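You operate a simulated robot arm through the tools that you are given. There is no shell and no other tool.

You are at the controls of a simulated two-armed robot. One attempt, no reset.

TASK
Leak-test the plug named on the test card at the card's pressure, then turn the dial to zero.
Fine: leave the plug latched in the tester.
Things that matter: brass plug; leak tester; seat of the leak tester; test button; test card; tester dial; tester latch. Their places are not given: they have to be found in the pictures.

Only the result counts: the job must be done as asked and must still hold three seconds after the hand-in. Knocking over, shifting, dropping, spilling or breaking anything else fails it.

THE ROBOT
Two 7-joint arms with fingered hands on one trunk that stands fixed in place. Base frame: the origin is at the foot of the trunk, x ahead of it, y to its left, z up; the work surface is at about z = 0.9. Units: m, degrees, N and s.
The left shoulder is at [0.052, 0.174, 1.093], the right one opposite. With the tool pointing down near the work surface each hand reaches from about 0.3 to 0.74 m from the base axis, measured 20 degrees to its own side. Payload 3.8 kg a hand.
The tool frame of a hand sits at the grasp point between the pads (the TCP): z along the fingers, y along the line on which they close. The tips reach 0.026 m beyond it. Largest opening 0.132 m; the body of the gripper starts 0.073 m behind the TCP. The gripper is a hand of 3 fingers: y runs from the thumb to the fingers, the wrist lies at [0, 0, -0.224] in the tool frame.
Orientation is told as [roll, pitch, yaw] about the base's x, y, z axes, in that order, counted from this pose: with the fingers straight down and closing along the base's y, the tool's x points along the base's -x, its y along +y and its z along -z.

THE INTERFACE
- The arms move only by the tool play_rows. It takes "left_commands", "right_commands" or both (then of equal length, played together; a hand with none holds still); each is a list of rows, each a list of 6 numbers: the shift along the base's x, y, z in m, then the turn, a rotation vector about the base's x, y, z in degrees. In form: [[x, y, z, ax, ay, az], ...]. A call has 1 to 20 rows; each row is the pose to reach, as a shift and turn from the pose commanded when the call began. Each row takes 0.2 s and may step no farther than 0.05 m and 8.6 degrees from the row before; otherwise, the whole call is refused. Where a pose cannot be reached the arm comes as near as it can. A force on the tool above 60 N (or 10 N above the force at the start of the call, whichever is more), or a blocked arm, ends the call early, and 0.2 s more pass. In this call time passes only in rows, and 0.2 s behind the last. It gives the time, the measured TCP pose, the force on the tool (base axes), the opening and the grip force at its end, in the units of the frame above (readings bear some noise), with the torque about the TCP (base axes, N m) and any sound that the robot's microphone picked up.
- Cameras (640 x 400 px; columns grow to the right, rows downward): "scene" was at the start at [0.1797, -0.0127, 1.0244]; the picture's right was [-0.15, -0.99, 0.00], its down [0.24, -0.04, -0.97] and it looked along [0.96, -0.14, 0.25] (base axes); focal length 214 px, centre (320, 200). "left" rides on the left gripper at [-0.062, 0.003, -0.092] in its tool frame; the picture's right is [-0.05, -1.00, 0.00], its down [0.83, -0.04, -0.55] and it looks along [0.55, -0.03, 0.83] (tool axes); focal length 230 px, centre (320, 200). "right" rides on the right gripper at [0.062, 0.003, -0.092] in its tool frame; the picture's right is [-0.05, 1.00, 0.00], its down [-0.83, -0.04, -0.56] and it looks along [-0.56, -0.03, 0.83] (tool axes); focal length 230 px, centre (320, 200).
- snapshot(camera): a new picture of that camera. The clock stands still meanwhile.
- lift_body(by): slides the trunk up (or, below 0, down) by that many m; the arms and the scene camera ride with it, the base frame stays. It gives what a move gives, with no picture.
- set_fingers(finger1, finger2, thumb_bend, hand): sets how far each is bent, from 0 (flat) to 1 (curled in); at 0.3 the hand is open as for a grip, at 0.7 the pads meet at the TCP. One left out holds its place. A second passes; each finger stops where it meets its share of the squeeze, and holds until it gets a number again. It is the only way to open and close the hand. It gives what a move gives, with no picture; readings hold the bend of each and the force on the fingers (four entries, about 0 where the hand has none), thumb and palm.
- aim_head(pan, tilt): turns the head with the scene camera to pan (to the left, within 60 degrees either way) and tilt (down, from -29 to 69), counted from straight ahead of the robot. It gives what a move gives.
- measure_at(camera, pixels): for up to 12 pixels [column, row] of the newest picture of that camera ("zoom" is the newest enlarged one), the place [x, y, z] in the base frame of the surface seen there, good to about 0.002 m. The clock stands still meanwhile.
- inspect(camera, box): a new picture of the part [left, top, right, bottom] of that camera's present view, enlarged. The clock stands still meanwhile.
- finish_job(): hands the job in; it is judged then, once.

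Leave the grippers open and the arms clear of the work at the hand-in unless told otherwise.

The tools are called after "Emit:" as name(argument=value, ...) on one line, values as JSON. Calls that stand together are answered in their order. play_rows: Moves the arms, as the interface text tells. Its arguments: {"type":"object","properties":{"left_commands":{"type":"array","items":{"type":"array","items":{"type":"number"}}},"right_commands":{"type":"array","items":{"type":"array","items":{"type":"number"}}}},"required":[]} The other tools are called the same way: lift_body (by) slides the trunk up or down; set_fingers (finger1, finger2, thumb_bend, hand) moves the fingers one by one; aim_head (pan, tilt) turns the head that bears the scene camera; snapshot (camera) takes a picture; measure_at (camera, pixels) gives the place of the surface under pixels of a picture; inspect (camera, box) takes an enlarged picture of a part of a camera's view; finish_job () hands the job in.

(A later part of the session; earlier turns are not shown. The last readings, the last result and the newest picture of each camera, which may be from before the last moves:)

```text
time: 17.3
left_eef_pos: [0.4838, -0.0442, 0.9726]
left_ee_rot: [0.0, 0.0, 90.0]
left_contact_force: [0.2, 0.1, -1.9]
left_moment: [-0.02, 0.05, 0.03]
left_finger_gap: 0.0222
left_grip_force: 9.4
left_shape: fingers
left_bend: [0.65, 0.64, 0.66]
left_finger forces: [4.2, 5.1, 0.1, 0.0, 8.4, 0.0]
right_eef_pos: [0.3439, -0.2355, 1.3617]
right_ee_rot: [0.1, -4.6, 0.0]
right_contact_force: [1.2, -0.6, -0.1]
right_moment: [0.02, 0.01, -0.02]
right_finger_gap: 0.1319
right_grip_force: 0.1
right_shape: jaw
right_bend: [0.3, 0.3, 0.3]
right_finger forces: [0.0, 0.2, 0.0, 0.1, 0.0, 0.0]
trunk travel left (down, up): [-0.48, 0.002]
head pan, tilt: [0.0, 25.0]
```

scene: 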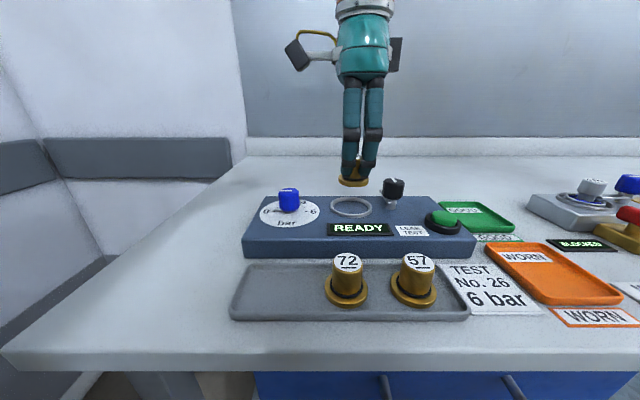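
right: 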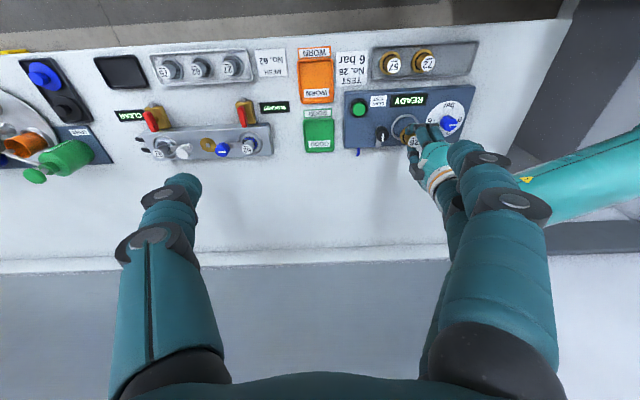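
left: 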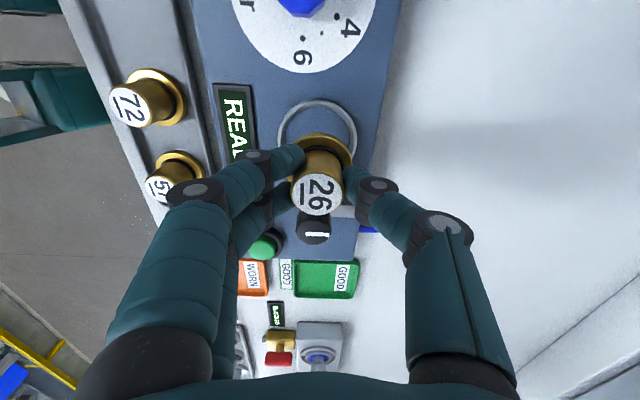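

The force still only shows the plug's weight (about −1.9 N). I'll go down another 2 mm.

Emit:
play_rows(left_commands=[[0, 0, -0.001, 0, 0, 0], [0, 0, -0.002, 0, 0, 0]])

Emit:
inspect(camera="scene", box=[310, 150, 406, 230])

```text
time: 17.9
left_eef_pos: [0.4843, -0.0445, 0.9722]
left_ee_rot: [-0.2, 0.0, 90.0]
left_contact_force: [-0.2, 0.8, 0.8]
left_moment: [0.0, 0.04, 0.0]
left_finger_gap: 0.0221
left_grip_force: 9.0
left_shape: fingers
left_bend: [0.65, 0.64, 0.66]
left_finger forces: [4.7, 5.0, 0.0, 0.1, 8.9, 0.1]
right_eef_pos: [0.3432, -0.2339, 1.3619]
right_ee_rot: [0.0, -4.6, 0.0]
right_contact_force: [0.1, 0.4, 0.3]
right_moment: [-0.02, 0.0, 0.01]
right_finger_gap: 0.1321
right_grip_force: 0.1
right_shape: jaw
right_bend: [0.3, 0.3, 0.3]
right_finger forces: [0.0, 0.0, 0.0, 0.1, 0.0, 0.0]
trunk travel left (down, up): [-0.48, 0.002]
head pan, tilt: [0.0, 25.0]
```

```text
5.00 times, centred on (358, 190) of scene
```

zoom: 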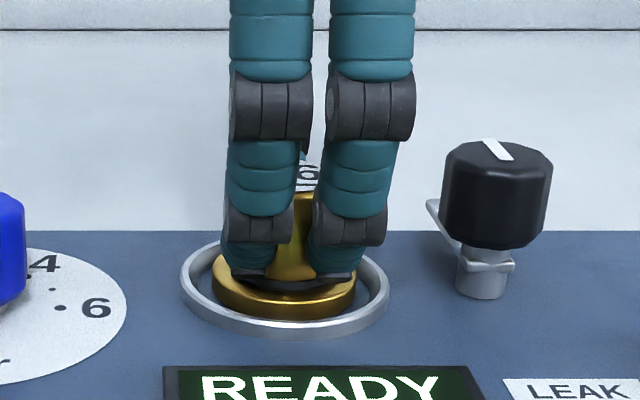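

The plug now touches the seat floor; the force went from −1.9 to +0.8 N. It looks about 2 mm too far in x, so I'll slide it back 2 mm and check with the left camera before releasing.

Emit:
play_rows(left_commands=[[-0.001, 0, 0, 0, 0, 0], [-0.002, 0, 0, 0, 0, 0]])

Emit:
inspect(camera="left", box=[250, 80, 390, 230])

Emit:
inspect(camera="scene", box=[320, 175, 384, 225])

```text
time: 18.5
left_eef_pos: [0.4824, -0.0448, 0.9733]
left_ee_rot: [-0.1, 0.0, 90.0]
left_contact_force: [1.8, 0.6, 2.6]
left_moment: [0.01, -0.02, 0.01]
left_finger_gap: 0.022
left_grip_force: 9.7
left_shape: fingers
left_bend: [0.66, 0.65, 0.66]
left_finger forces: [4.1, 5.1, 0.0, 0.1, 9.6, 0.0]
right_eef_pos: [0.3429, -0.2351, 1.3616]
right_ee_rot: [0.1, -4.6, 0.0]
right_contact_force: [-0.2, 1.0, 0.2]
right_moment: [-0.01, 0.03, 0.0]
right_finger_gap: 0.132
right_grip_force: 0.1
right_shape: jaw
right_bend: [0.3, 0.3, 0.3]
right_finger forces: [0.0, 0.0, 0.0, 0.1, 0.0, 0.0]
trunk travel left (down, up): [-0.48, 0.002]
head pan, tilt: [0.0, 25.0]
```

```text
2.67 times, centred on (320, 155) of left
```

zoom: 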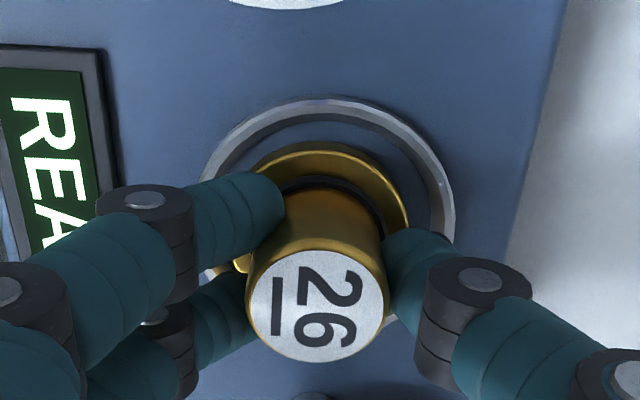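

```text
8.00 times, centred on (352, 200) of scene
```

zoom: 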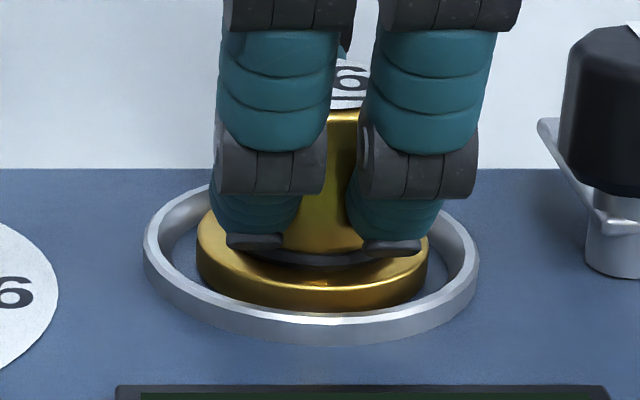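

The plug stands centred in the ring. I'll open the left fingers gently, in two steps.

Emit:
set_fingers(hand="left", finger1=0.6, finger2=0.6, thumb_bend=0.6)

Emit:
set_fingers(hand="left", finger1=0.53, finger2=0.53, thumb_bend=0.53)

Emit:
inspect(camera="left", box=[250, 80, 390, 230])

```text
time: 19.5
left_eef_pos: [0.4821, -0.0445, 0.9708]
left_ee_rot: [-0.1, 0.0, 90.0]
left_contact_force: [0.5, 0.1, -0.3]
left_moment: [-0.03, 0.01, -0.01]
left_finger_gap: 0.0343
left_grip_force: 0.0
left_shape: fingers
left_bend: [0.6, 0.6, 0.6]
left_finger forces: [0.1, 0.0, 0.0, 0.1, 0.1, 0.0]
right_eef_pos: [0.3443, -0.2361, 1.3627]
right_ee_rot: [0.1, -4.6, 0.0]
right_contact_force: [-0.3, 0.0, -0.6]
right_moment: [0.0, -0.02, 0.0]
right_finger_gap: 0.132
right_grip_force: 0.1
right_shape: jaw
right_bend: [0.3, 0.3, 0.3]
right_finger forces: [0.0, 0.0, 0.0, 0.1, 0.0, 0.0]
trunk travel left (down, up): [-0.48, 0.002]
head pan, tilt: [0.0, 25.0]
```

```text
time: 20.5
left_eef_pos: [0.4805, -0.0429, 0.9706]
left_ee_rot: [-0.1, 0.0, 89.9]
left_contact_force: [0.0, 0.1, -0.4]
left_moment: [-0.01, -0.01, -0.01]
left_finger_gap: 0.0569
left_grip_force: 0.2
left_shape: fingers
left_bend: [0.53, 0.53, 0.53]
left_finger forces: [0.1, 0.0, 0.0, 0.0, 0.0, 0.1]
right_eef_pos: [0.3429, -0.2345, 1.3614]
right_ee_rot: [0.1, -4.6, -0.1]
right_contact_force: [-0.2, -0.3, -0.2]
right_moment: [0.02, -0.01, 0.0]
right_finger_gap: 0.132
right_grip_force: 0.0
right_shape: jaw
right_bend: [0.3, 0.3, 0.3]
right_finger forces: [0.1, 0.0, 0.0, 0.0, 0.0, 0.1]
trunk travel left (down, up): [-0.48, 0.002]
head pan, tilt: [0.0, 25.0]
```

```text
2.67 times, centred on (320, 155) of left
```

zoom: 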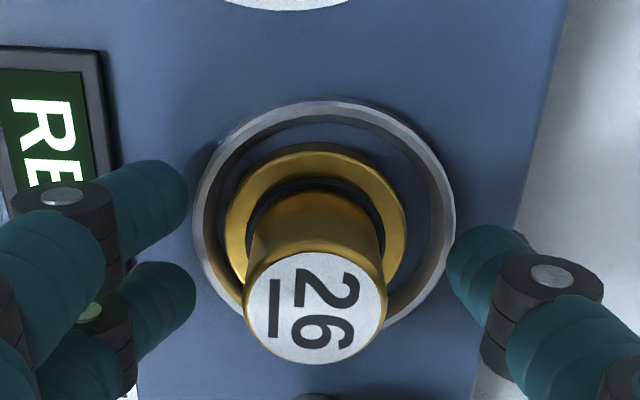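

The plug is free, standing upright within the ring and about 2 mm off centre at most. I'll raise the left hand straight up and then back it away to the left.

Emit:
play_rows(left_commands=[[0, 0, 0.02, 0, 0, 0], [0, 0, 0.05, 0, 0, 0], [0, 0, 0.09, 0, 0, 0], [0, 0, 0.13, 0, 0, 0], [-0.01, 0.045, 0.15, 0, 0, 0], [-0.02, 0.09, 0.16, 0, 0, 0], [-0.03, 0.135, 0.16, 0, 0, 0], [-0.03, 0.175, 0.16, 0, 0, 0]])

Emit:
snapshot(camera="scene")

Emit:
snapshot(camera="left")

Emit:
inspect(camera="scene", box=[310, 150, 406, 230])

```text
refused: row 5 steps farther than a row can; nothing moved
```

```text
taken
```

scene: 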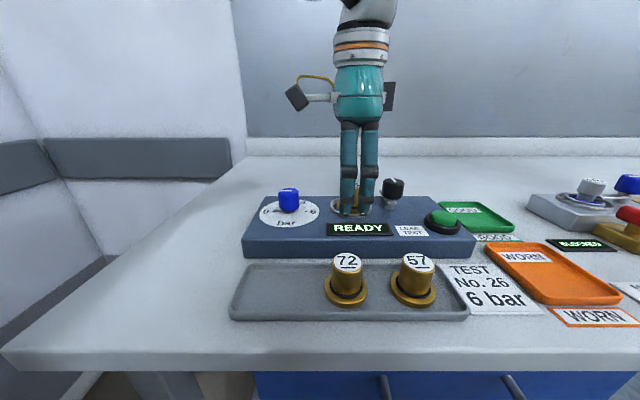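

```text
taken
```

left: 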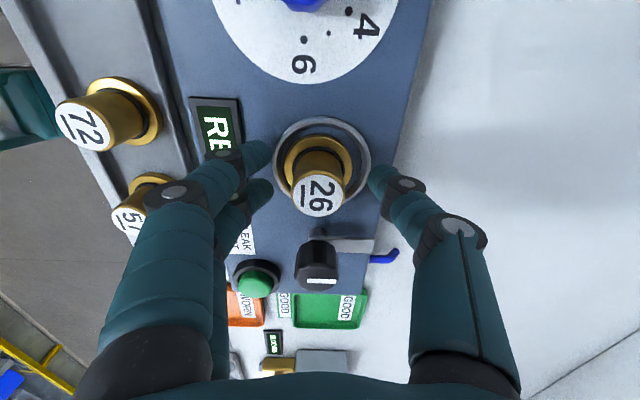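

```text
5.00 times, centred on (358, 190) of scene
```

zoom: 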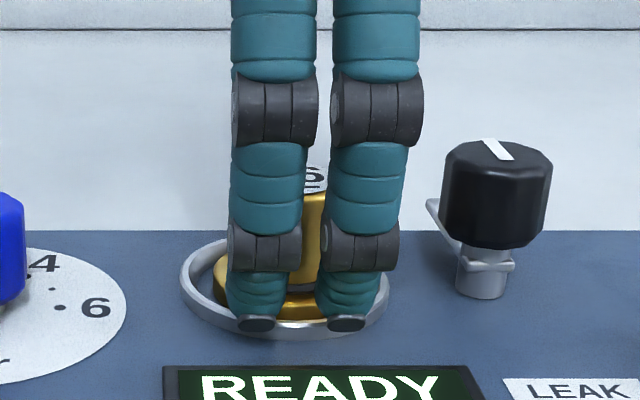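

That call was refused because one row stepped slightly too far. I'll send the same retreat again with smaller steps.

Emit:
play_rows(left_commands=[[0, 0, 0.02, 0, 0, 0], [0, 0, 0.05, 0, 0, 0], [0, 0, 0.09, 0, 0, 0], [0, 0, 0.13, 0, 0, 0], [-0.005, 0.04, 0.14, 0, 0, 0], [-0.01, 0.08, 0.15, 0, 0, 0], [-0.02, 0.12, 0.155, 0, 0, 0], [-0.03, 0.16, 0.16, 0, 0, 0]])

Emit:
snapshot(camera="scene")

Emit:
snapshot(camera="left")

Emit:
inspect(camera="scene", box=[310, 150, 406, 230])

```text
time: 22.3
left_eef_pos: [0.4494, 0.1182, 1.1306]
left_ee_rot: [-0.1, 0.0, 90.0]
left_contact_force: [0.6, 0.4, 0.1]
left_moment: [-0.02, 0.03, -0.02]
left_finger_gap: 0.057
left_grip_force: 0.2
left_shape: fingers
left_bend: [0.53, 0.53, 0.53]
left_finger forces: [0.0, 0.0, 0.1, 0.0, 0.0, 0.0]
right_eef_pos: [0.3427, -0.2336, 1.3617]
right_ee_rot: [-0.1, -4.7, 0.0]
right_contact_force: [0.0, 0.1, 0.2]
right_moment: [-0.03, 0.02, 0.02]
right_finger_gap: 0.1321
right_grip_force: 0.0
right_shape: jaw
right_bend: [0.3, 0.3, 0.3]
right_finger forces: [0.1, 0.0, 0.1, 0.0, 0.0, 0.0]
trunk travel left (down, up): [-0.48, 0.002]
head pan, tilt: [0.0, 25.0]
```

```text
taken
```

scene: 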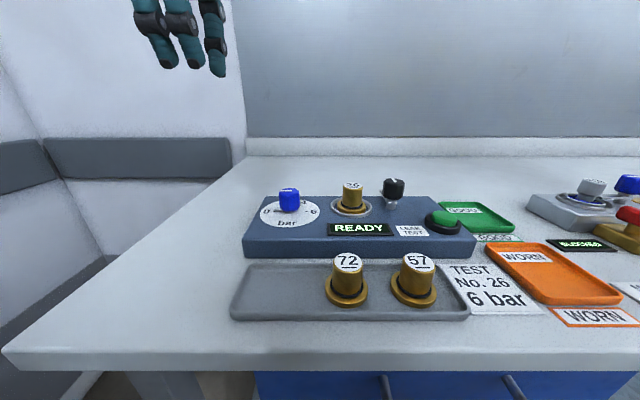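

```text
taken
```

left: 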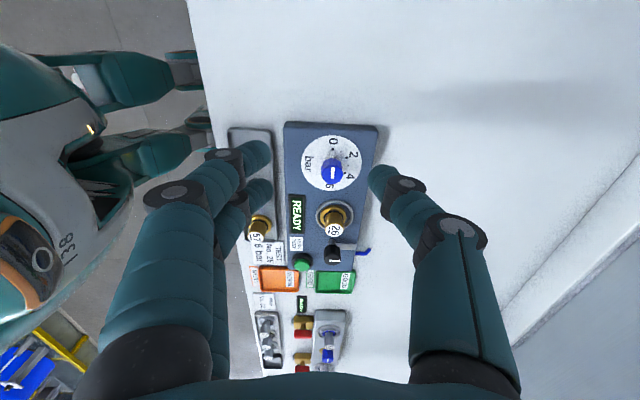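

```text
5.00 times, centred on (358, 190) of scene
```

zoom: 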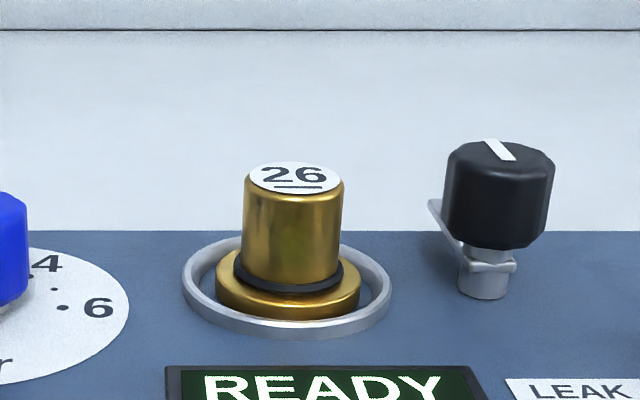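

Plug 26 is seated and upright, and the flange and ring centres line up in the scene zoom. The right hand will turn the latch. I'll bring it lower and forward first, staying clear on the right side, and see how it tracks.

Emit:
play_rows(right_commands=[[0.02, 0, -0.035, 0, 0, 0], [0.04, 0, -0.07, 0, 0, 0], [0.06, 0, -0.105, 0, 0, 0], [0.08, 0.0, -0.14, 0, 0, 0], [0.1, 0.0, -0.17, 0, 0, 0]])

```text
time: 23.5
left_eef_pos: [0.4505, 0.1151, 1.1301]
left_ee_rot: [0.1, -0.1, 89.9]
left_contact_force: [-0.3, -0.4, -0.6]
left_moment: [0.02, 0.04, 0.01]
left_finger_gap: 0.0574
left_grip_force: 0.1
left_shape: fingers
left_bend: [0.53, 0.53, 0.53]
left_finger forces: [0.1, 0.1, 0.0, 0.1, 0.0, 0.0]
right_eef_pos: [0.4444, -0.2352, 1.191]
right_ee_rot: [0.2, -4.6, -0.1]
right_contact_force: [0.5, 0.8, 0.6]
right_moment: [0.02, 0.02, 0.01]
right_finger_gap: 0.1319
right_grip_force: 0.1
right_shape: jaw
right_bend: [0.3, 0.3, 0.3]
right_finger forces: [0.0, 0.0, 0.0, 0.0, 0.0, 0.1]
trunk travel left (down, up): [-0.48, 0.002]
head pan, tilt: [0.0, 25.0]
```

The right hand tracks well but has a −4.6° pitch left over. I'll level it and partly close its fingers for the latch knob.

Emit:
play_rows(right_commands=[[0.0, 0.0, 0.0, 0, 4.6, 0]])

Emit:
set_fingers(hand="right", finger1=0.56, finger2=0.56, thumb_bend=0.56)

```text
time: 23.9
left_eef_pos: [0.4503, 0.116, 1.1306]
left_ee_rot: [-0.1, 0.1, 90.0]
left_contact_force: [-0.5, 0.0, 0.4]
left_moment: [0.03, 0.02, -0.02]
left_finger_gap: 0.0571
left_grip_force: 0.0
left_shape: fingers
left_bend: [0.53, 0.53, 0.53]
left_finger forces: [0.0, 0.0, 0.0, 0.1, 0.0, 0.1]
right_eef_pos: [0.4471, -0.2529, 1.1979]
right_ee_rot: [0.2, -2.3, 0.0]
right_contact_force: [-0.1, -0.2, -0.4]
right_moment: [0.0, -0.02, -0.01]
right_finger_gap: 0.1318
right_grip_force: 0.1
right_shape: jaw
right_bend: [0.3, 0.3, 0.3]
right_finger forces: [0.0, 0.0, 0.1, 0.0, 0.0, 0.1]
right hand out of reach, approached as far as the arm can: row 1
trunk travel left (down, up): [-0.48, 0.002]
head pan, tilt: [0.0, 25.0]
```

```text
time: 24.9
left_eef_pos: [0.451, 0.1158, 1.1308]
left_ee_rot: [-0.1, 0.1, 90.1]
left_contact_force: [0.7, -0.3, -1.0]
left_moment: [-0.01, -0.02, -0.03]
left_finger_gap: 0.0574
left_grip_force: 0.1
left_shape: fingers
left_bend: [0.53, 0.53, 0.53]
left_finger forces: [0.0, 0.1, 0.0, 0.1, 0.1, 0.0]
right_eef_pos: [0.4464, -0.253, 1.1981]
right_ee_rot: [0.0, -2.3, -0.2]
right_contact_force: [0.4, 0.1, 0.3]
right_moment: [-0.05, 0.03, 0.0]
right_finger_gap: 0.0484
right_grip_force: 0.0
right_shape: fingers
right_bend: [0.56, 0.56, 0.56]
right_finger forces: [0.1, 0.0, 0.0, 0.0, 0.1, 0.1]
trunk travel left (down, up): [-0.48, 0.002]
head pan, tilt: [0.0, 25.0]
```

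The arm couldn't quite level in this folded pose. I'll move lower and forward, where it should have more room, and correct the pitch along the way.

Emit:
play_rows(right_commands=[[0.01, 0.0, -0.03, 0, 0.5, 0], [0.02, 0.01, -0.06, 0, 1.0, 0], [0.03, 0.02, -0.08, 0, 1.7, 0], [0.03, 0.03, -0.1, 0, 2.3, 0]])

Emit:
snapshot(camera="right")

```text
time: 25.9
left_eef_pos: [0.4492, 0.1176, 1.1315]
left_ee_rot: [-0.1, 0.0, 90.0]
left_contact_force: [0.2, -0.2, -0.3]
left_moment: [0.02, 0.0, 0.0]
left_finger_gap: 0.0574
left_grip_force: 0.0
left_shape: fingers
left_bend: [0.53, 0.53, 0.53]
left_finger forces: [0.0, 0.1, 0.0, 0.0, 0.1, 0.1]
right_eef_pos: [0.4451, -0.2527, 1.1151]
right_ee_rot: [0.1, 1.9, 0.0]
right_contact_force: [0.6, -0.4, -0.6]
right_moment: [-0.02, -0.02, -0.01]
right_finger_gap: 0.0482
right_grip_force: 0.1
right_shape: fingers
right_bend: [0.56, 0.56, 0.56]
right_finger forces: [0.0, 0.1, 0.0, 0.0, 0.0, 0.0]
right hand out of reach, approached as far as the arm can: row 1, 2, 3, 4
trunk travel left (down, up): [-0.48, 0.002]
head pan, tilt: [0.0, 25.0]
```

```text
taken
```

right: 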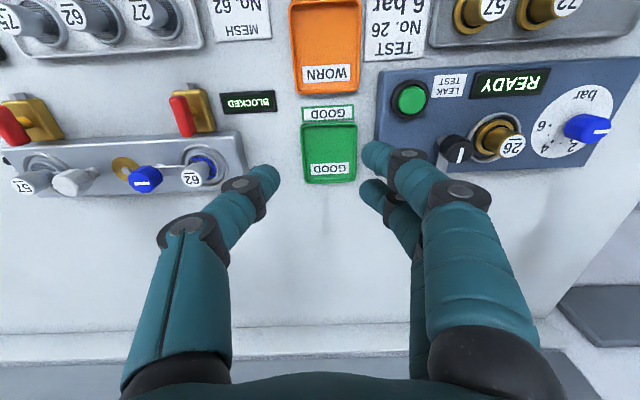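

The right wrist seems to be at a flexion limit because the hand is still high. I'll lower it straight down, where nothing stands below z 0.97, and check again.

Emit:
play_rows(right_commands=[[0.0, 0.0, -0.02, 0, 0, 0], [0.0, 0.0, -0.04, 0, 0, 0], [0.0, 0.0, -0.055, 0, 0, 0], [0.0, 0.0, -0.065, 0, -1.5, 0]])

```text
time: 26.9
left_eef_pos: [0.4504, 0.1158, 1.1317]
left_ee_rot: [-0.1, 0.0, 89.9]
left_contact_force: [-0.8, 0.9, 0.2]
left_moment: [-0.02, 0.01, 0.0]
left_finger_gap: 0.0573
left_grip_force: 0.0
left_shape: fingers
left_bend: [0.53, 0.53, 0.53]
left_finger forces: [0.1, 0.0, 0.1, 0.0, 0.0, 0.1]
right_eef_pos: [0.4457, -0.253, 1.0499]
right_ee_rot: [0.0, 0.8, 0.1]
right_contact_force: [0.2, -0.9, 0.5]
right_moment: [0.0, -0.01, 0.02]
right_finger_gap: 0.0481
right_grip_force: 0.1
right_shape: fingers
right_bend: [0.56, 0.56, 0.56]
right_finger forces: [0.1, 0.0, 0.0, 0.0, 0.0, 0.0]
trunk travel left (down, up): [-0.48, 0.002]
head pan, tilt: [0.0, 25.0]
```

Level again at z 1.05. Now I'll move over the latch knob at [0.481,-0.1005] while turning the right hand to yaw −90°.

Emit:
play_rows(right_commands=[[0.003, 0.014, 0, 0, 0, -8.18], [0.006, 0.028, 0, 0, 0, -16.36], [0.01, 0.042, 0, 0, 0, -24.54], [0.013, 0.055, 0, 0, 0, -32.72], [0.016, 0.069, 0, 0, 0, -40.9], [0.019, 0.083, 0, 0, 0, -49.08], [0.022, 0.097, 0, 0, 0, -57.26], [0.026, 0.111, 0, 0, 0, -65.44], [0.029, 0.125, 0, 0, 0, -73.62], [0.032, 0.139, 0, 0, 0, -81.8], [0.035, 0.1525, 0, 0, 0, -90]])

Emit:
snapshot(camera="right")

Emit:
snapshot(camera="scene")

```text
time: 29.3
left_eef_pos: [0.4504, 0.1159, 1.132]
left_ee_rot: [-0.2, -0.1, 90.0]
left_contact_force: [0.2, 0.3, -0.8]
left_moment: [0.0, 0.05, 0.05]
left_finger_gap: 0.0573
left_grip_force: 0.0
left_shape: fingers
left_bend: [0.53, 0.53, 0.53]
left_finger forces: [0.0, 0.0, 0.0, 0.1, 0.0, 0.0]
right_eef_pos: [0.4079, -0.4006, 1.0368]
right_ee_rot: [1.7, 7.5, -84.3]
right_contact_force: [-0.7, -0.5, -0.4]
right_moment: [0.01, -0.01, 0.01]
right_finger_gap: 0.0483
right_grip_force: 0.1
right_shape: fingers
right_bend: [0.56, 0.56, 0.56]
right_finger forces: [0.0, 0.0, 0.0, 0.0, 0.0, 0.1]
right hand out of reach, approached as far as the arm can: row 1, 2, 3, 4, 5, 6, 7, 8, 9, 10, 11
trunk travel left (down, up): [-0.48, 0.002]
head pan, tilt: [0.0, 25.0]
```

```text
taken
```

right: 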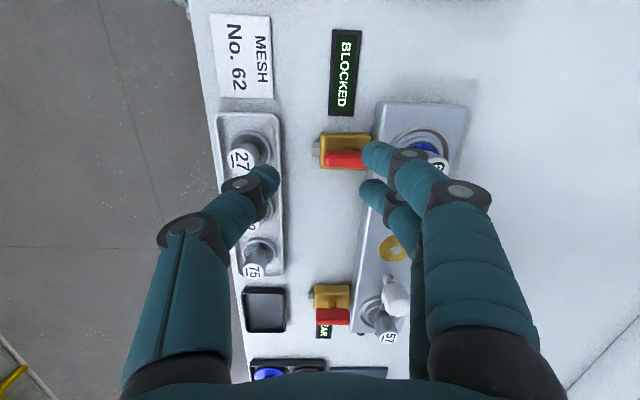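

```text
taken
```

scene: 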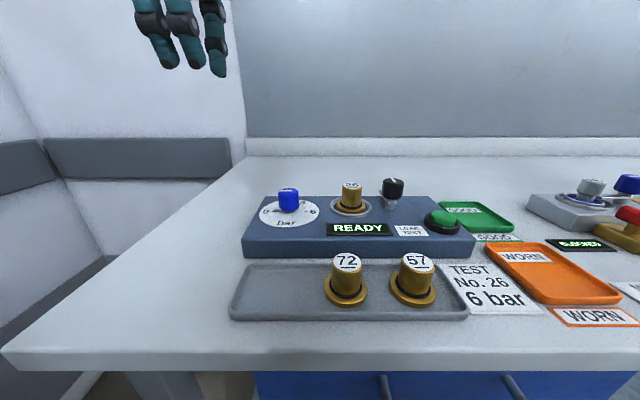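

The right arm can't reach inward and drifted out to [0.408,-0.40], touching nothing. I'll raise it straight up away from the neighbouring fixture and do the rest with the left hand.

Emit:
play_rows(right_commands=[[0.0, 0.0, 0.03, 0, 0, 0], [0.0, 0.0, 0.06, 0, 0, 0], [0.0, 0.0, 0.09, 0, 0, 0], [0.0, 0.0, 0.12, 0, 0, 0]])

Emit:
snapshot(camera="right")

```text
time: 30.3
left_eef_pos: [0.4501, 0.1172, 1.1311]
left_ee_rot: [-0.1, 0.0, 90.0]
left_contact_force: [0.4, -0.3, 0.1]
left_moment: [0.05, 0.02, 0.0]
left_finger_gap: 0.0569
left_grip_force: 0.0
left_shape: fingers
left_bend: [0.53, 0.53, 0.53]
left_finger forces: [0.1, 0.1, 0.1, 0.1, 0.0, 0.0]
right_eef_pos: [0.4042, -0.4038, 1.1529]
right_ee_rot: [1.8, 7.8, -84.1]
right_contact_force: [0.7, 0.5, -0.6]
right_moment: [-0.01, 0.03, 0.0]
right_finger_gap: 0.0483
right_grip_force: 0.1
right_shape: fingers
right_bend: [0.56, 0.56, 0.56]
right_finger forces: [0.0, 0.0, 0.0, 0.1, 0.0, 0.0]
right hand out of reach, approached as far as the arm can: row 3, 4
trunk travel left (down, up): [-0.48, 0.002]
head pan, tilt: [0.0, 25.0]
```

```text
taken
```

right: 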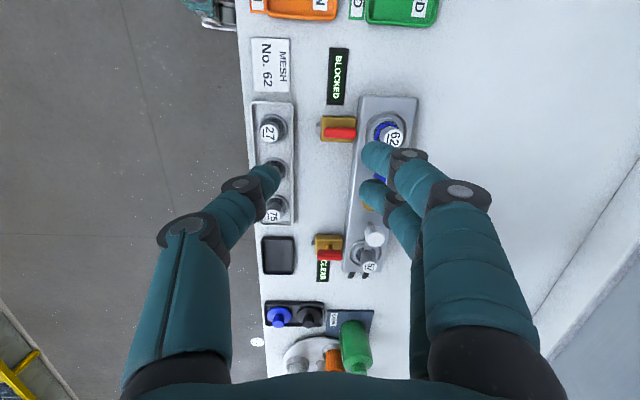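

The right hand is parked high and clear. Next I'll move the left hand high over the latch knob while turning it from yaw 90° to −45°, so that a 90° turn of the latch ends at +45°.

Emit:
play_rows(left_commands=[[0.002, -0.0136, -0.003, 0, 0, -8.44], [0.004, -0.0272, -0.006, 0, 0, -16.88], [0.006, -0.0408, -0.009, 0, 0, -25.3], [0.008, -0.0544, -0.012, 0, 0, -33.75], [0.01, -0.068, -0.015, 0, 0, -42.2], [0.012, -0.0816, -0.018, 0, 0, -50.6], [0.014, -0.0952, -0.021, 0, 0, -59], [0.0155, -0.1088, -0.024, 0, 0, -67.5], [0.0175, -0.1224, -0.027, 0, 0, -75.9], [0.0195, -0.136, -0.03, 0, 0, -84.4], [0.0215, -0.1495, -0.035, 0, 0, -92.8], [0.0235, -0.163, -0.04, 0, 0, -101.2], [0.0255, -0.1767, -0.045, 0, 0, -109.7], [0.0275, -0.1903, -0.05, 0, 0, -118.1], [0.0295, -0.204, -0.055, 0, 0, -126.6], [0.0315, -0.2165, -0.06, 0, 0, -135]])

Emit:
snapshot(camera="left")

Emit:
snapshot(camera="scene")

```text
time: 33.7
left_eef_pos: [0.4824, -0.1018, 1.0714]
left_ee_rot: [-0.1, 0.0, -45.1]
left_contact_force: [-0.7, 0.2, 0.8]
left_moment: [0.03, -0.02, -0.04]
left_finger_gap: 0.0572
left_grip_force: 0.1
left_shape: fingers
left_bend: [0.53, 0.53, 0.53]
left_finger forces: [0.1, 0.0, 0.1, 0.1, 0.1, 0.0]
right_eef_pos: [0.4051, -0.404, 1.1542]
right_ee_rot: [1.7, 7.8, -83.9]
right_contact_force: [-0.7, 0.0, -0.2]
right_moment: [0.04, -0.01, 0.01]
right_finger_gap: 0.0482
right_grip_force: 0.1
right_shape: fingers
right_bend: [0.56, 0.56, 0.56]
right_finger forces: [0.0, 0.1, 0.0, 0.0, 0.0, 0.0]
trunk travel left (down, up): [-0.48, 0.002]
head pan, tilt: [0.0, 25.0]
```

```text
taken
```

left: 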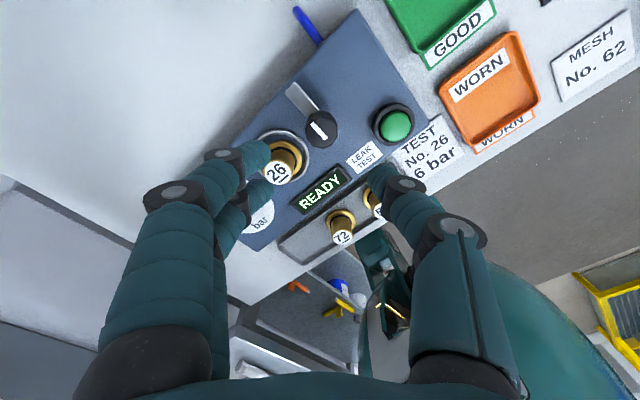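

```text
taken
```

scene: 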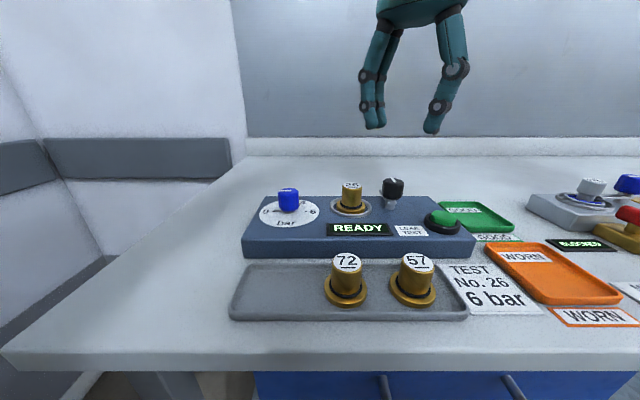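

The left arm reaches the latch with no limit warning. I'll measure the latch knob's centre and the arm from this view before descending.

Emit:
inspect(camera="left", box=[240, 70, 400, 200])

Emit:
inspect(camera="scene", box=[368, 165, 424, 215])

```text
3.08 times, centred on (320, 135) of left
```

zoom: 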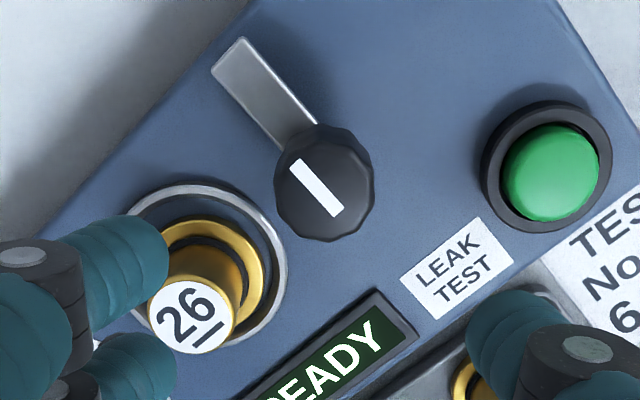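

```text
8.00 times, centred on (396, 190) of scene
```

zoom: 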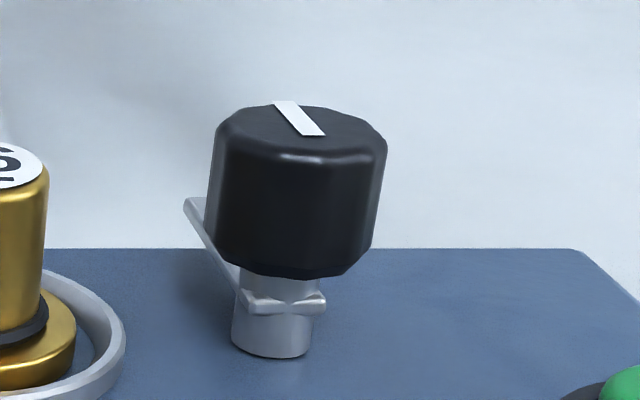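

Emit:
measure_at(camera="zoom", pixels=[[260, 125], [345, 135], [300, 115], [290, 145], [300, 220], [215, 225], [375, 225], [275, 335], [275, 300], [260, 265]])

Emit:
measure_at(camera="left", pixels=[[319, 131], [310, 131], [329, 131], [319, 122], [319, 141], [300, 98], [393, 125], [285, 170]])

```text
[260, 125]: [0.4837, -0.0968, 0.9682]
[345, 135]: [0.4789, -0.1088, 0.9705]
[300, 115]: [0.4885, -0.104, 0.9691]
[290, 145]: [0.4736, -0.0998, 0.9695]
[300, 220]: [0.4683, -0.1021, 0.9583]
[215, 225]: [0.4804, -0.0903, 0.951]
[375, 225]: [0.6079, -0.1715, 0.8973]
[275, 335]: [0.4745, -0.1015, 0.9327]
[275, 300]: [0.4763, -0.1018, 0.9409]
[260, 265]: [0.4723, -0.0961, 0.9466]
```

```text
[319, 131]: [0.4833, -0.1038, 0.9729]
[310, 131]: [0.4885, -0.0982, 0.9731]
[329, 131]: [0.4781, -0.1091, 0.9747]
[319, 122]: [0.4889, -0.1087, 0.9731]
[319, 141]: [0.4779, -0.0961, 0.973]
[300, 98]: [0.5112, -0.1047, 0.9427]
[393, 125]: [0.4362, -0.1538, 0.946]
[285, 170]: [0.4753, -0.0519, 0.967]
```

The latch knob centre is about [0.4815,-0.102] with its top at z 0.970, right under the TCP. I'll pre-shape the fingers narrow to stay clear of the plug, then lower to TCP z about 0.975.

Emit:
set_fingers(hand="left", finger1=0.59, finger2=0.59, thumb_bend=0.56)

Emit:
play_rows(left_commands=[[0, 0, -0.025, 0, 0, 0], [0, 0, -0.05, 0, 0, 0], [0, 0, -0.065, 0, 0, 0]])

Emit:
snapshot(camera="left")

Emit:
inspect(camera="scene", box=[320, 130, 440, 220])

```text
time: 34.7
left_eef_pos: [0.4822, -0.1001, 1.0706]
left_ee_rot: [-0.1, 0.0, -45.1]
left_contact_force: [0.3, 0.4, 0.4]
left_moment: [0.03, 0.0, 0.01]
left_finger_gap: 0.0433
left_grip_force: 0.0
left_shape: fingers
left_bend: [0.59, 0.59, 0.56]
left_finger forces: [0.0, 0.0, 0.1, 0.0, 0.1, 0.0]
right_eef_pos: [0.4036, -0.404, 1.1533]
right_ee_rot: [1.6, 7.8, -84.0]
right_contact_force: [0.2, -0.6, 0.5]
right_moment: [0.01, 0.0, -0.01]
right_finger_gap: 0.0481
right_grip_force: 0.2
right_shape: fingers
right_bend: [0.56, 0.56, 0.56]
right_finger forces: [0.0, 0.1, 0.1, 0.0, 0.0, 0.0]
trunk travel left (down, up): [-0.48, 0.002]
head pan, tilt: [0.0, 25.0]
```

```text
time: 35.5
left_eef_pos: [0.4814, -0.0996, 1.0056]
left_ee_rot: [-0.1, 0.1, -45.0]
left_contact_force: [1.0, -0.9, 0.5]
left_moment: [-0.01, -0.02, 0.03]
left_finger_gap: 0.0433
left_grip_force: 0.0
left_shape: fingers
left_bend: [0.59, 0.59, 0.56]
left_finger forces: [0.1, 0.0, 0.0, 0.1, 0.0, 0.1]
right_eef_pos: [0.4053, -0.4027, 1.1539]
right_ee_rot: [1.8, 7.8, -84.0]
right_contact_force: [-0.3, 0.1, 0.2]
right_moment: [0.03, 0.01, 0.02]
right_finger_gap: 0.0482
right_grip_force: 0.1
right_shape: fingers
right_bend: [0.56, 0.56, 0.56]
right_finger forces: [0.0, 0.0, 0.0, 0.1, 0.1, 0.1]
trunk travel left (down, up): [-0.48, 0.002]
head pan, tilt: [0.0, 25.0]
```

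```text
taken
```

left: 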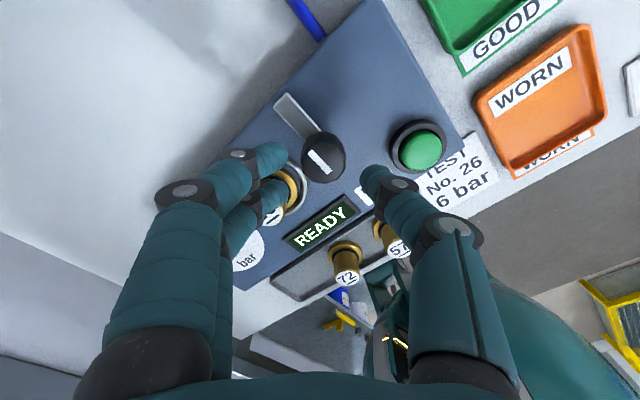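

```text
4.44 times, centred on (380, 175) of scene
```

zoom: 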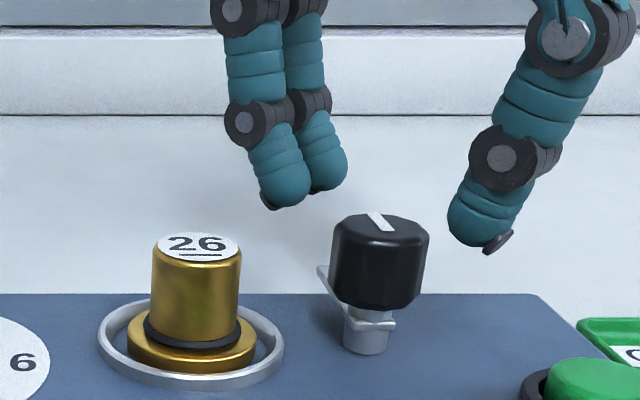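

The fingers straddle the knob and clear plug 26 by about 1 cm. I'll lower the last 3 cm with a 1 mm shift to the right.

Emit:
play_rows(left_commands=[[0, -0.001, -0.01, 0, 0, 0], [0, -0.001, -0.018, 0, 0, 0], [0, -0.001, -0.025, 0, 0, 0], [0, -0.001, -0.03, 0, 0, 0]])

Emit:
snapshot(camera="left")

Emit:
inspect(camera="scene", box=[320, 130, 440, 220])

```text
time: 36.5
left_eef_pos: [0.4829, -0.1015, 0.9755]
left_ee_rot: [-0.1, 0.0, -44.9]
left_contact_force: [-0.3, -0.4, 0.3]
left_moment: [0.02, -0.02, -0.01]
left_finger_gap: 0.0435
left_grip_force: 0.2
left_shape: fingers
left_bend: [0.59, 0.59, 0.56]
left_finger forces: [0.0, 0.1, 0.0, 0.0, 0.0, 0.1]
right_eef_pos: [0.4047, -0.4037, 1.1536]
right_ee_rot: [1.6, 7.8, -84.0]
right_contact_force: [-0.1, -0.1, 0.4]
right_moment: [-0.03, -0.03, 0.01]
right_finger_gap: 0.0481
right_grip_force: 0.1
right_shape: fingers
right_bend: [0.56, 0.56, 0.56]
right_finger forces: [0.1, 0.1, 0.0, 0.0, 0.0, 0.0]
trunk travel left (down, up): [-0.48, 0.002]
head pan, tilt: [0.0, 25.0]
```

```text
taken
```

left: 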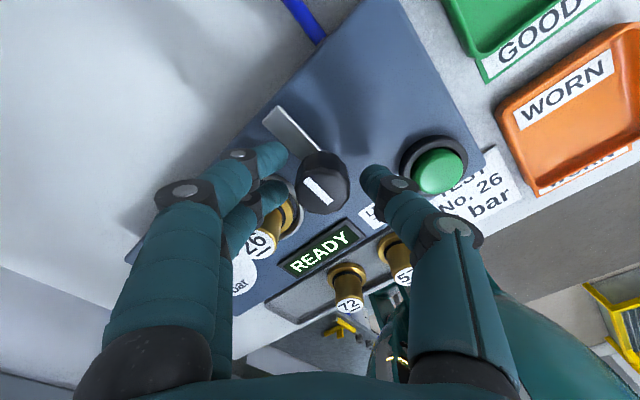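

```text
4.44 times, centred on (380, 175) of scene
```

zoom: 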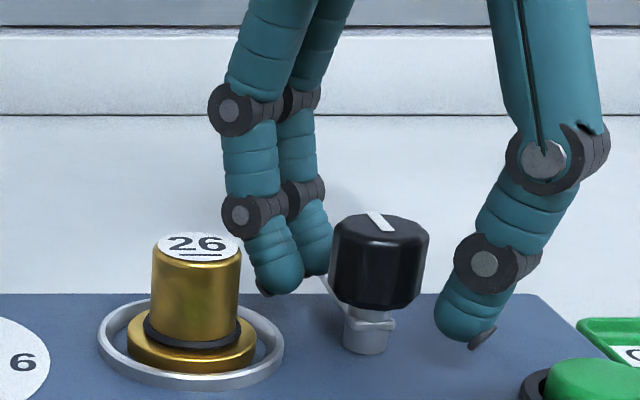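

The knob is between the thumb and fingers with no contact. I'll close on it.

Emit:
set_fingers(hand="left", finger1=0.72, finger2=0.72, thumb_bend=0.72)

Emit:
inspect(camera="left", box=[220, 80, 460, 260])

Emit:
inspect(camera="scene", box=[320, 130, 440, 220])

```text
time: 37.5
left_eef_pos: [0.4831, -0.1009, 0.9751]
left_ee_rot: [-0.2, 0.0, -45.0]
left_contact_force: [-1.0, -1.1, -5.5]
left_moment: [-0.03, 0.02, -0.02]
left_finger_gap: 0.0228
left_grip_force: 11.8
left_shape: fingers
left_bend: [0.68, 0.68, 0.66]
left_finger forces: [5.5, 5.2, 0.0, 0.0, 12.5, 0.0]
right_eef_pos: [0.4055, -0.4034, 1.1524]
right_ee_rot: [1.6, 7.9, -84.0]
right_contact_force: [-0.6, 0.5, 0.1]
right_moment: [0.0, 0.0, 0.0]
right_finger_gap: 0.0483
right_grip_force: 0.0
right_shape: fingers
right_bend: [0.56, 0.56, 0.56]
right_finger forces: [0.1, 0.1, 0.1, 0.0, 0.0, 0.0]
trunk travel left (down, up): [-0.48, 0.002]
head pan, tilt: [0.0, 25.0]
```

```text
2.22 times, centred on (340, 170) of left
```

zoom: 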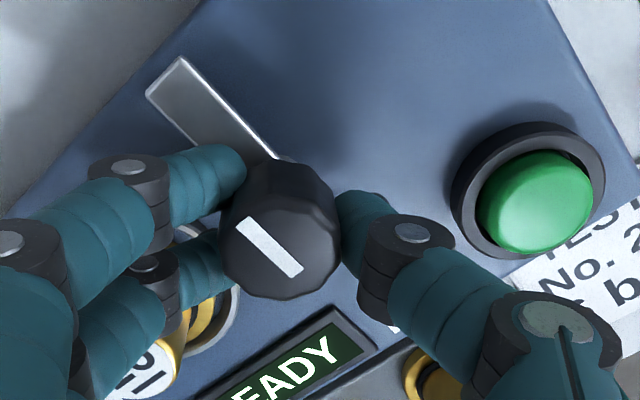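

```text
4.44 times, centred on (380, 175) of scene
```

zoom: 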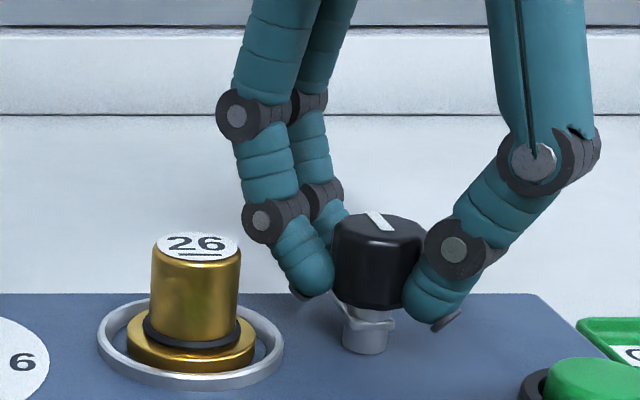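

I have a firm hold on the latch knob. I'll turn it 24° counter-clockwise first and check that the arm follows.

Emit:
play_rows(left_commands=[[0, 0, 0, 0, 0, 6], [0, 0, 0, 0, 0, 12], [0, 0, 0, 0, 0, 18], [0, 0, 0, 0, 0, 24]])

Emit:
inspect(camera="left", box=[220, 80, 460, 260])

Emit:
inspect(camera="scene", box=[320, 130, 440, 220])

```text
time: 38.5
left_eef_pos: [0.481, -0.1024, 0.9755]
left_ee_rot: [-0.2, 0.1, -20.8]
left_contact_force: [-4.1, -2.0, -9.4]
left_moment: [-0.03, 0.08, -0.02]
left_finger_gap: 0.0225
left_grip_force: 11.3
left_shape: fingers
left_bend: [0.68, 0.68, 0.66]
left_finger forces: [4.5, 5.1, 0.0, 0.1, 12.3, 0.1]
right_eef_pos: [0.4054, -0.4048, 1.1535]
right_ee_rot: [1.7, 7.8, -83.9]
right_contact_force: [-0.8, -0.1, -0.4]
right_moment: [0.01, 0.03, 0.02]
right_finger_gap: 0.048
right_grip_force: 0.0
right_shape: fingers
right_bend: [0.56, 0.56, 0.56]
right_finger forces: [0.1, 0.1, 0.0, 0.0, 0.0, 0.1]
trunk travel left (down, up): [-0.48, 0.002]
head pan, tilt: [0.0, 25.0]
```

```text
2.22 times, centred on (340, 170) of left
```

zoom: 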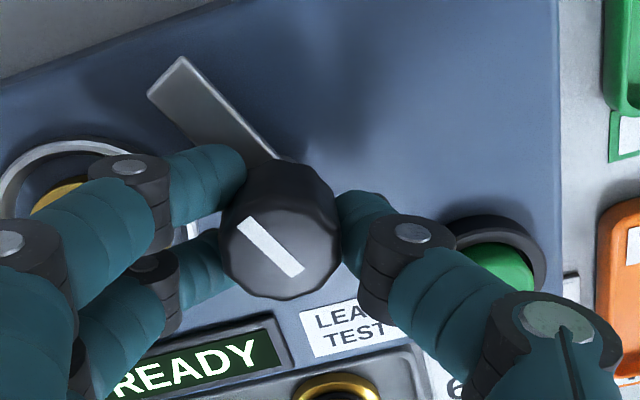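

```text
4.44 times, centred on (380, 175) of scene
```

zoom: 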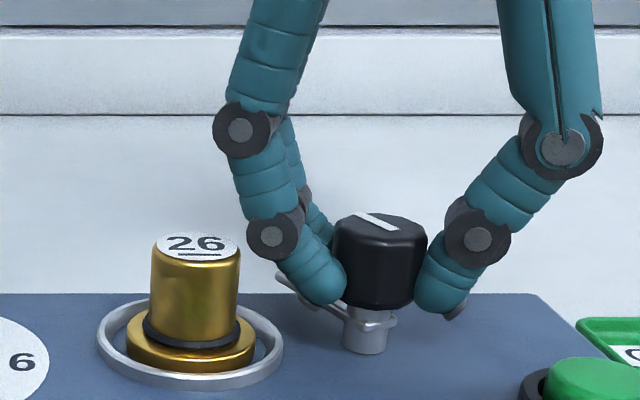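

The latch arm follows the hand and torque is low. I'll turn another 24° and check the finger's clearance to the plug.

Emit:
play_rows(left_commands=[[0, 0, 0, 0, 0, 6], [0, 0, 0, 0, 0, 12], [0, 0, 0, 0, 0, 18], [0, 0, 0, 0, 0, 24]])

Emit:
inspect(camera="scene", box=[320, 130, 440, 220])

Emit:
snapshot(camera="left")

```text
time: 39.5
left_eef_pos: [0.4815, -0.1018, 0.9756]
left_ee_rot: [-0.1, 0.0, 3.2]
left_contact_force: [-7.7, -2.7, -10.7]
left_moment: [-0.03, 0.13, -0.03]
left_finger_gap: 0.0228
left_grip_force: 11.7
left_shape: fingers
left_bend: [0.68, 0.68, 0.66]
left_finger forces: [4.2, 6.4, 0.1, 0.0, 11.9, 0.1]
right_eef_pos: [0.404, -0.4037, 1.1532]
right_ee_rot: [1.7, 7.8, -84.0]
right_contact_force: [0.4, -1.2, -0.4]
right_moment: [0.03, 0.02, 0.0]
right_finger_gap: 0.0482
right_grip_force: 0.0
right_shape: fingers
right_bend: [0.56, 0.56, 0.56]
right_finger forces: [0.1, 0.0, 0.0, 0.0, 0.1, 0.1]
trunk travel left (down, up): [-0.48, 0.002]
head pan, tilt: [0.0, 25.0]
```

```text
4.44 times, centred on (380, 175) of scene
```

zoom: 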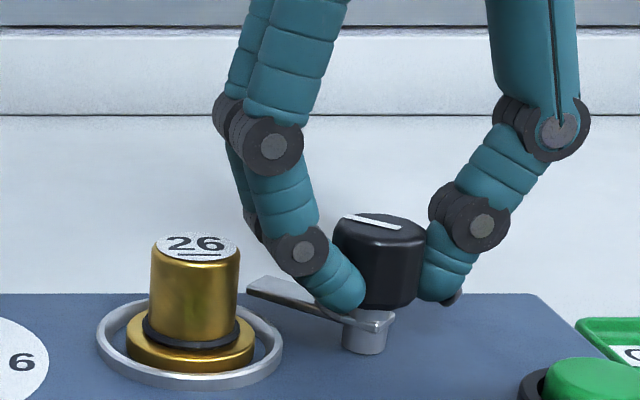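

```text
taken
```

left: 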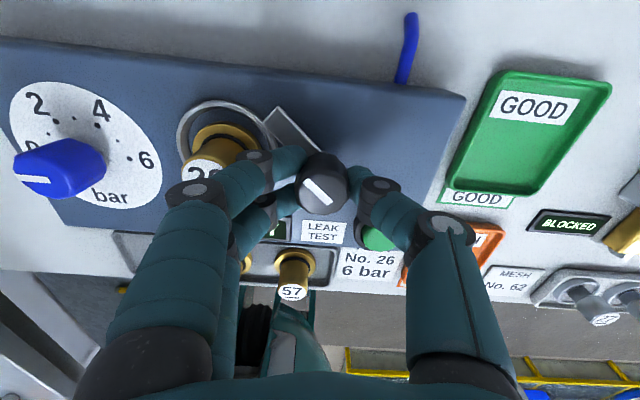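

The arm is about halfway round with good clearance. I'll continue the remaining 42°, easing 1 mm back in x to relieve the side force.

Emit:
play_rows(left_commands=[[-0.0005, 0, 0, 0, 0, 7], [-0.001, 0, 0, 0, 0, 14], [-0.001, 0, 0, 0, 0, 21], [-0.001, 0, 0, 0, 0, 28], [-0.001, 0, 0, 0, 0, 35], [-0.001, 0, 0, 0, 0, 42]])

Emit:
inspect(camera="scene", box=[320, 130, 440, 220])

Emit:
snapshot(camera="left")

```text
time: 40.9
left_eef_pos: [0.4815, -0.1021, 0.9752]
left_ee_rot: [-0.1, 0.1, 45.1]
left_contact_force: [-3.3, -8.9, -11.0]
left_moment: [-0.16, 0.1, -0.04]
left_finger_gap: 0.0225
left_grip_force: 11.2
left_shape: fingers
left_bend: [0.68, 0.68, 0.66]
left_finger forces: [4.2, 6.5, 0.0, 0.0, 12.1, 0.0]
right_eef_pos: [0.4043, -0.4037, 1.1533]
right_ee_rot: [1.6, 7.9, -84.1]
right_contact_force: [0.2, 1.2, 0.8]
right_moment: [0.04, 0.02, -0.03]
right_finger_gap: 0.0483
right_grip_force: 0.0
right_shape: fingers
right_bend: [0.56, 0.56, 0.56]
right_finger forces: [0.1, 0.0, 0.0, 0.0, 0.0, 0.0]
trunk travel left (down, up): [-0.48, 0.002]
head pan, tilt: [0.0, 25.0]
```

```text
4.44 times, centred on (380, 175) of scene
```

zoom: 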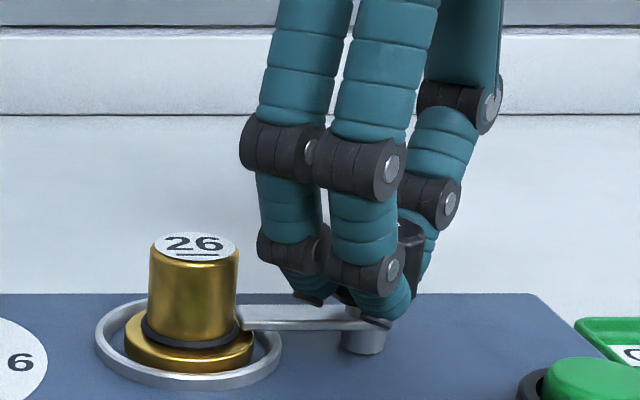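

```text
taken
```

left: 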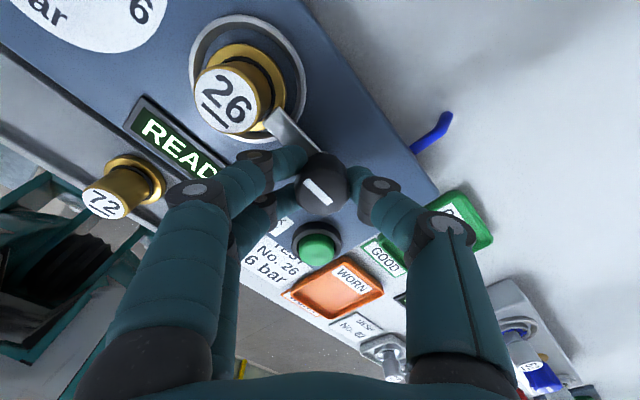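

The arm now points at the plug and sits over its flange. I'll zoom in and measure the arm's direction before letting go.

Emit:
inspect(camera="scene", box=[330, 170, 420, 225])

Emit:
measure_at(camera="zoom", pixels=[[190, 222], [230, 222], [270, 222], [310, 222], [195, 238], [120, 150], [60, 260]])

Emit:
inspect(camera="left", box=[180, 10, 360, 220])

```text
7.11 times, centred on (375, 198) of scene
```

zoom: 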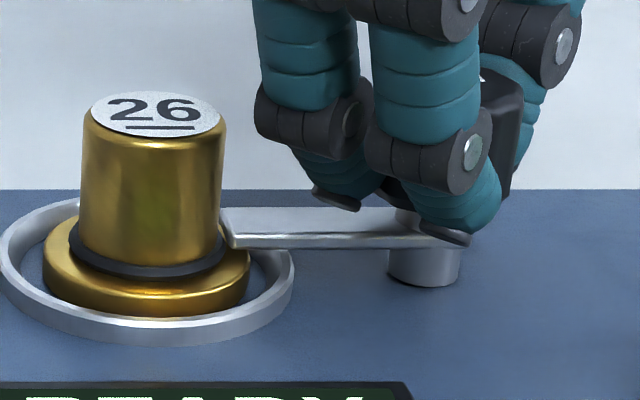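

```text
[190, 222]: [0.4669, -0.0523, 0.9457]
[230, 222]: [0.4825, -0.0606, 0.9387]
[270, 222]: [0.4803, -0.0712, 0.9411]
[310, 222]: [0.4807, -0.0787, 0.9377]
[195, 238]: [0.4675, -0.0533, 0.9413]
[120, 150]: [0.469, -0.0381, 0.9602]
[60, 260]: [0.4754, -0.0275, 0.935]
```

```text
1.90 times, centred on (270, 115) of left
```

zoom: 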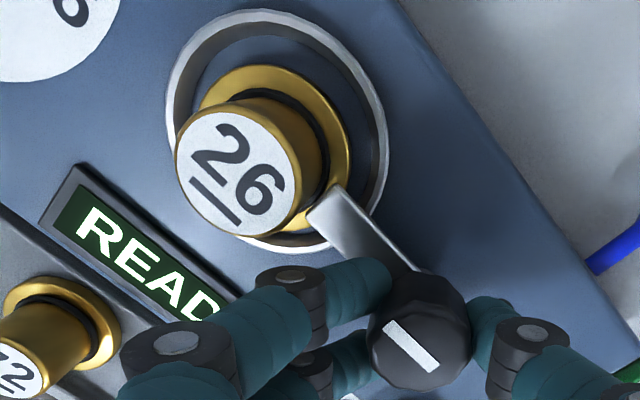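

The arm lies over the flange, pointing almost exactly along +y. I'll nudge 3° more to see whether it has reached its stop.

Emit:
play_rows(left_commands=[[0, 0, 0, 0, 0, 1.5], [0, 0, 0, 0, 0, 3]])

Emit:
inspect(camera="scene", box=[330, 170, 420, 225])

```text
time: 41.5
left_eef_pos: [0.4821, -0.1028, 0.9754]
left_ee_rot: [0.0, 0.1, 48.1]
left_contact_force: [-5.3, -9.2, -9.1]
left_moment: [-0.16, 0.11, -0.13]
left_finger_gap: 0.0223
left_grip_force: 11.2
left_shape: fingers
left_bend: [0.68, 0.68, 0.66]
left_finger forces: [4.6, 6.2, 0.1, 0.0, 11.9, 0.0]
right_eef_pos: [0.4055, -0.405, 1.1529]
right_ee_rot: [1.7, 7.7, -84.0]
right_contact_force: [0.1, 0.4, 0.1]
right_moment: [0.04, 0.0, 0.01]
right_finger_gap: 0.0481
right_grip_force: 0.1
right_shape: fingers
right_bend: [0.56, 0.56, 0.56]
right_finger forces: [0.0, 0.0, 0.0, 0.0, 0.0, 0.0]
trunk travel left (down, up): [-0.48, 0.002]
head pan, tilt: [0.0, 25.0]
```

```text
7.11 times, centred on (375, 198) of scene
```

zoom: 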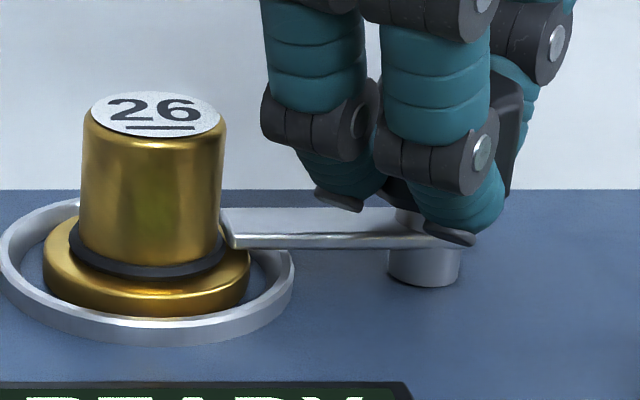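

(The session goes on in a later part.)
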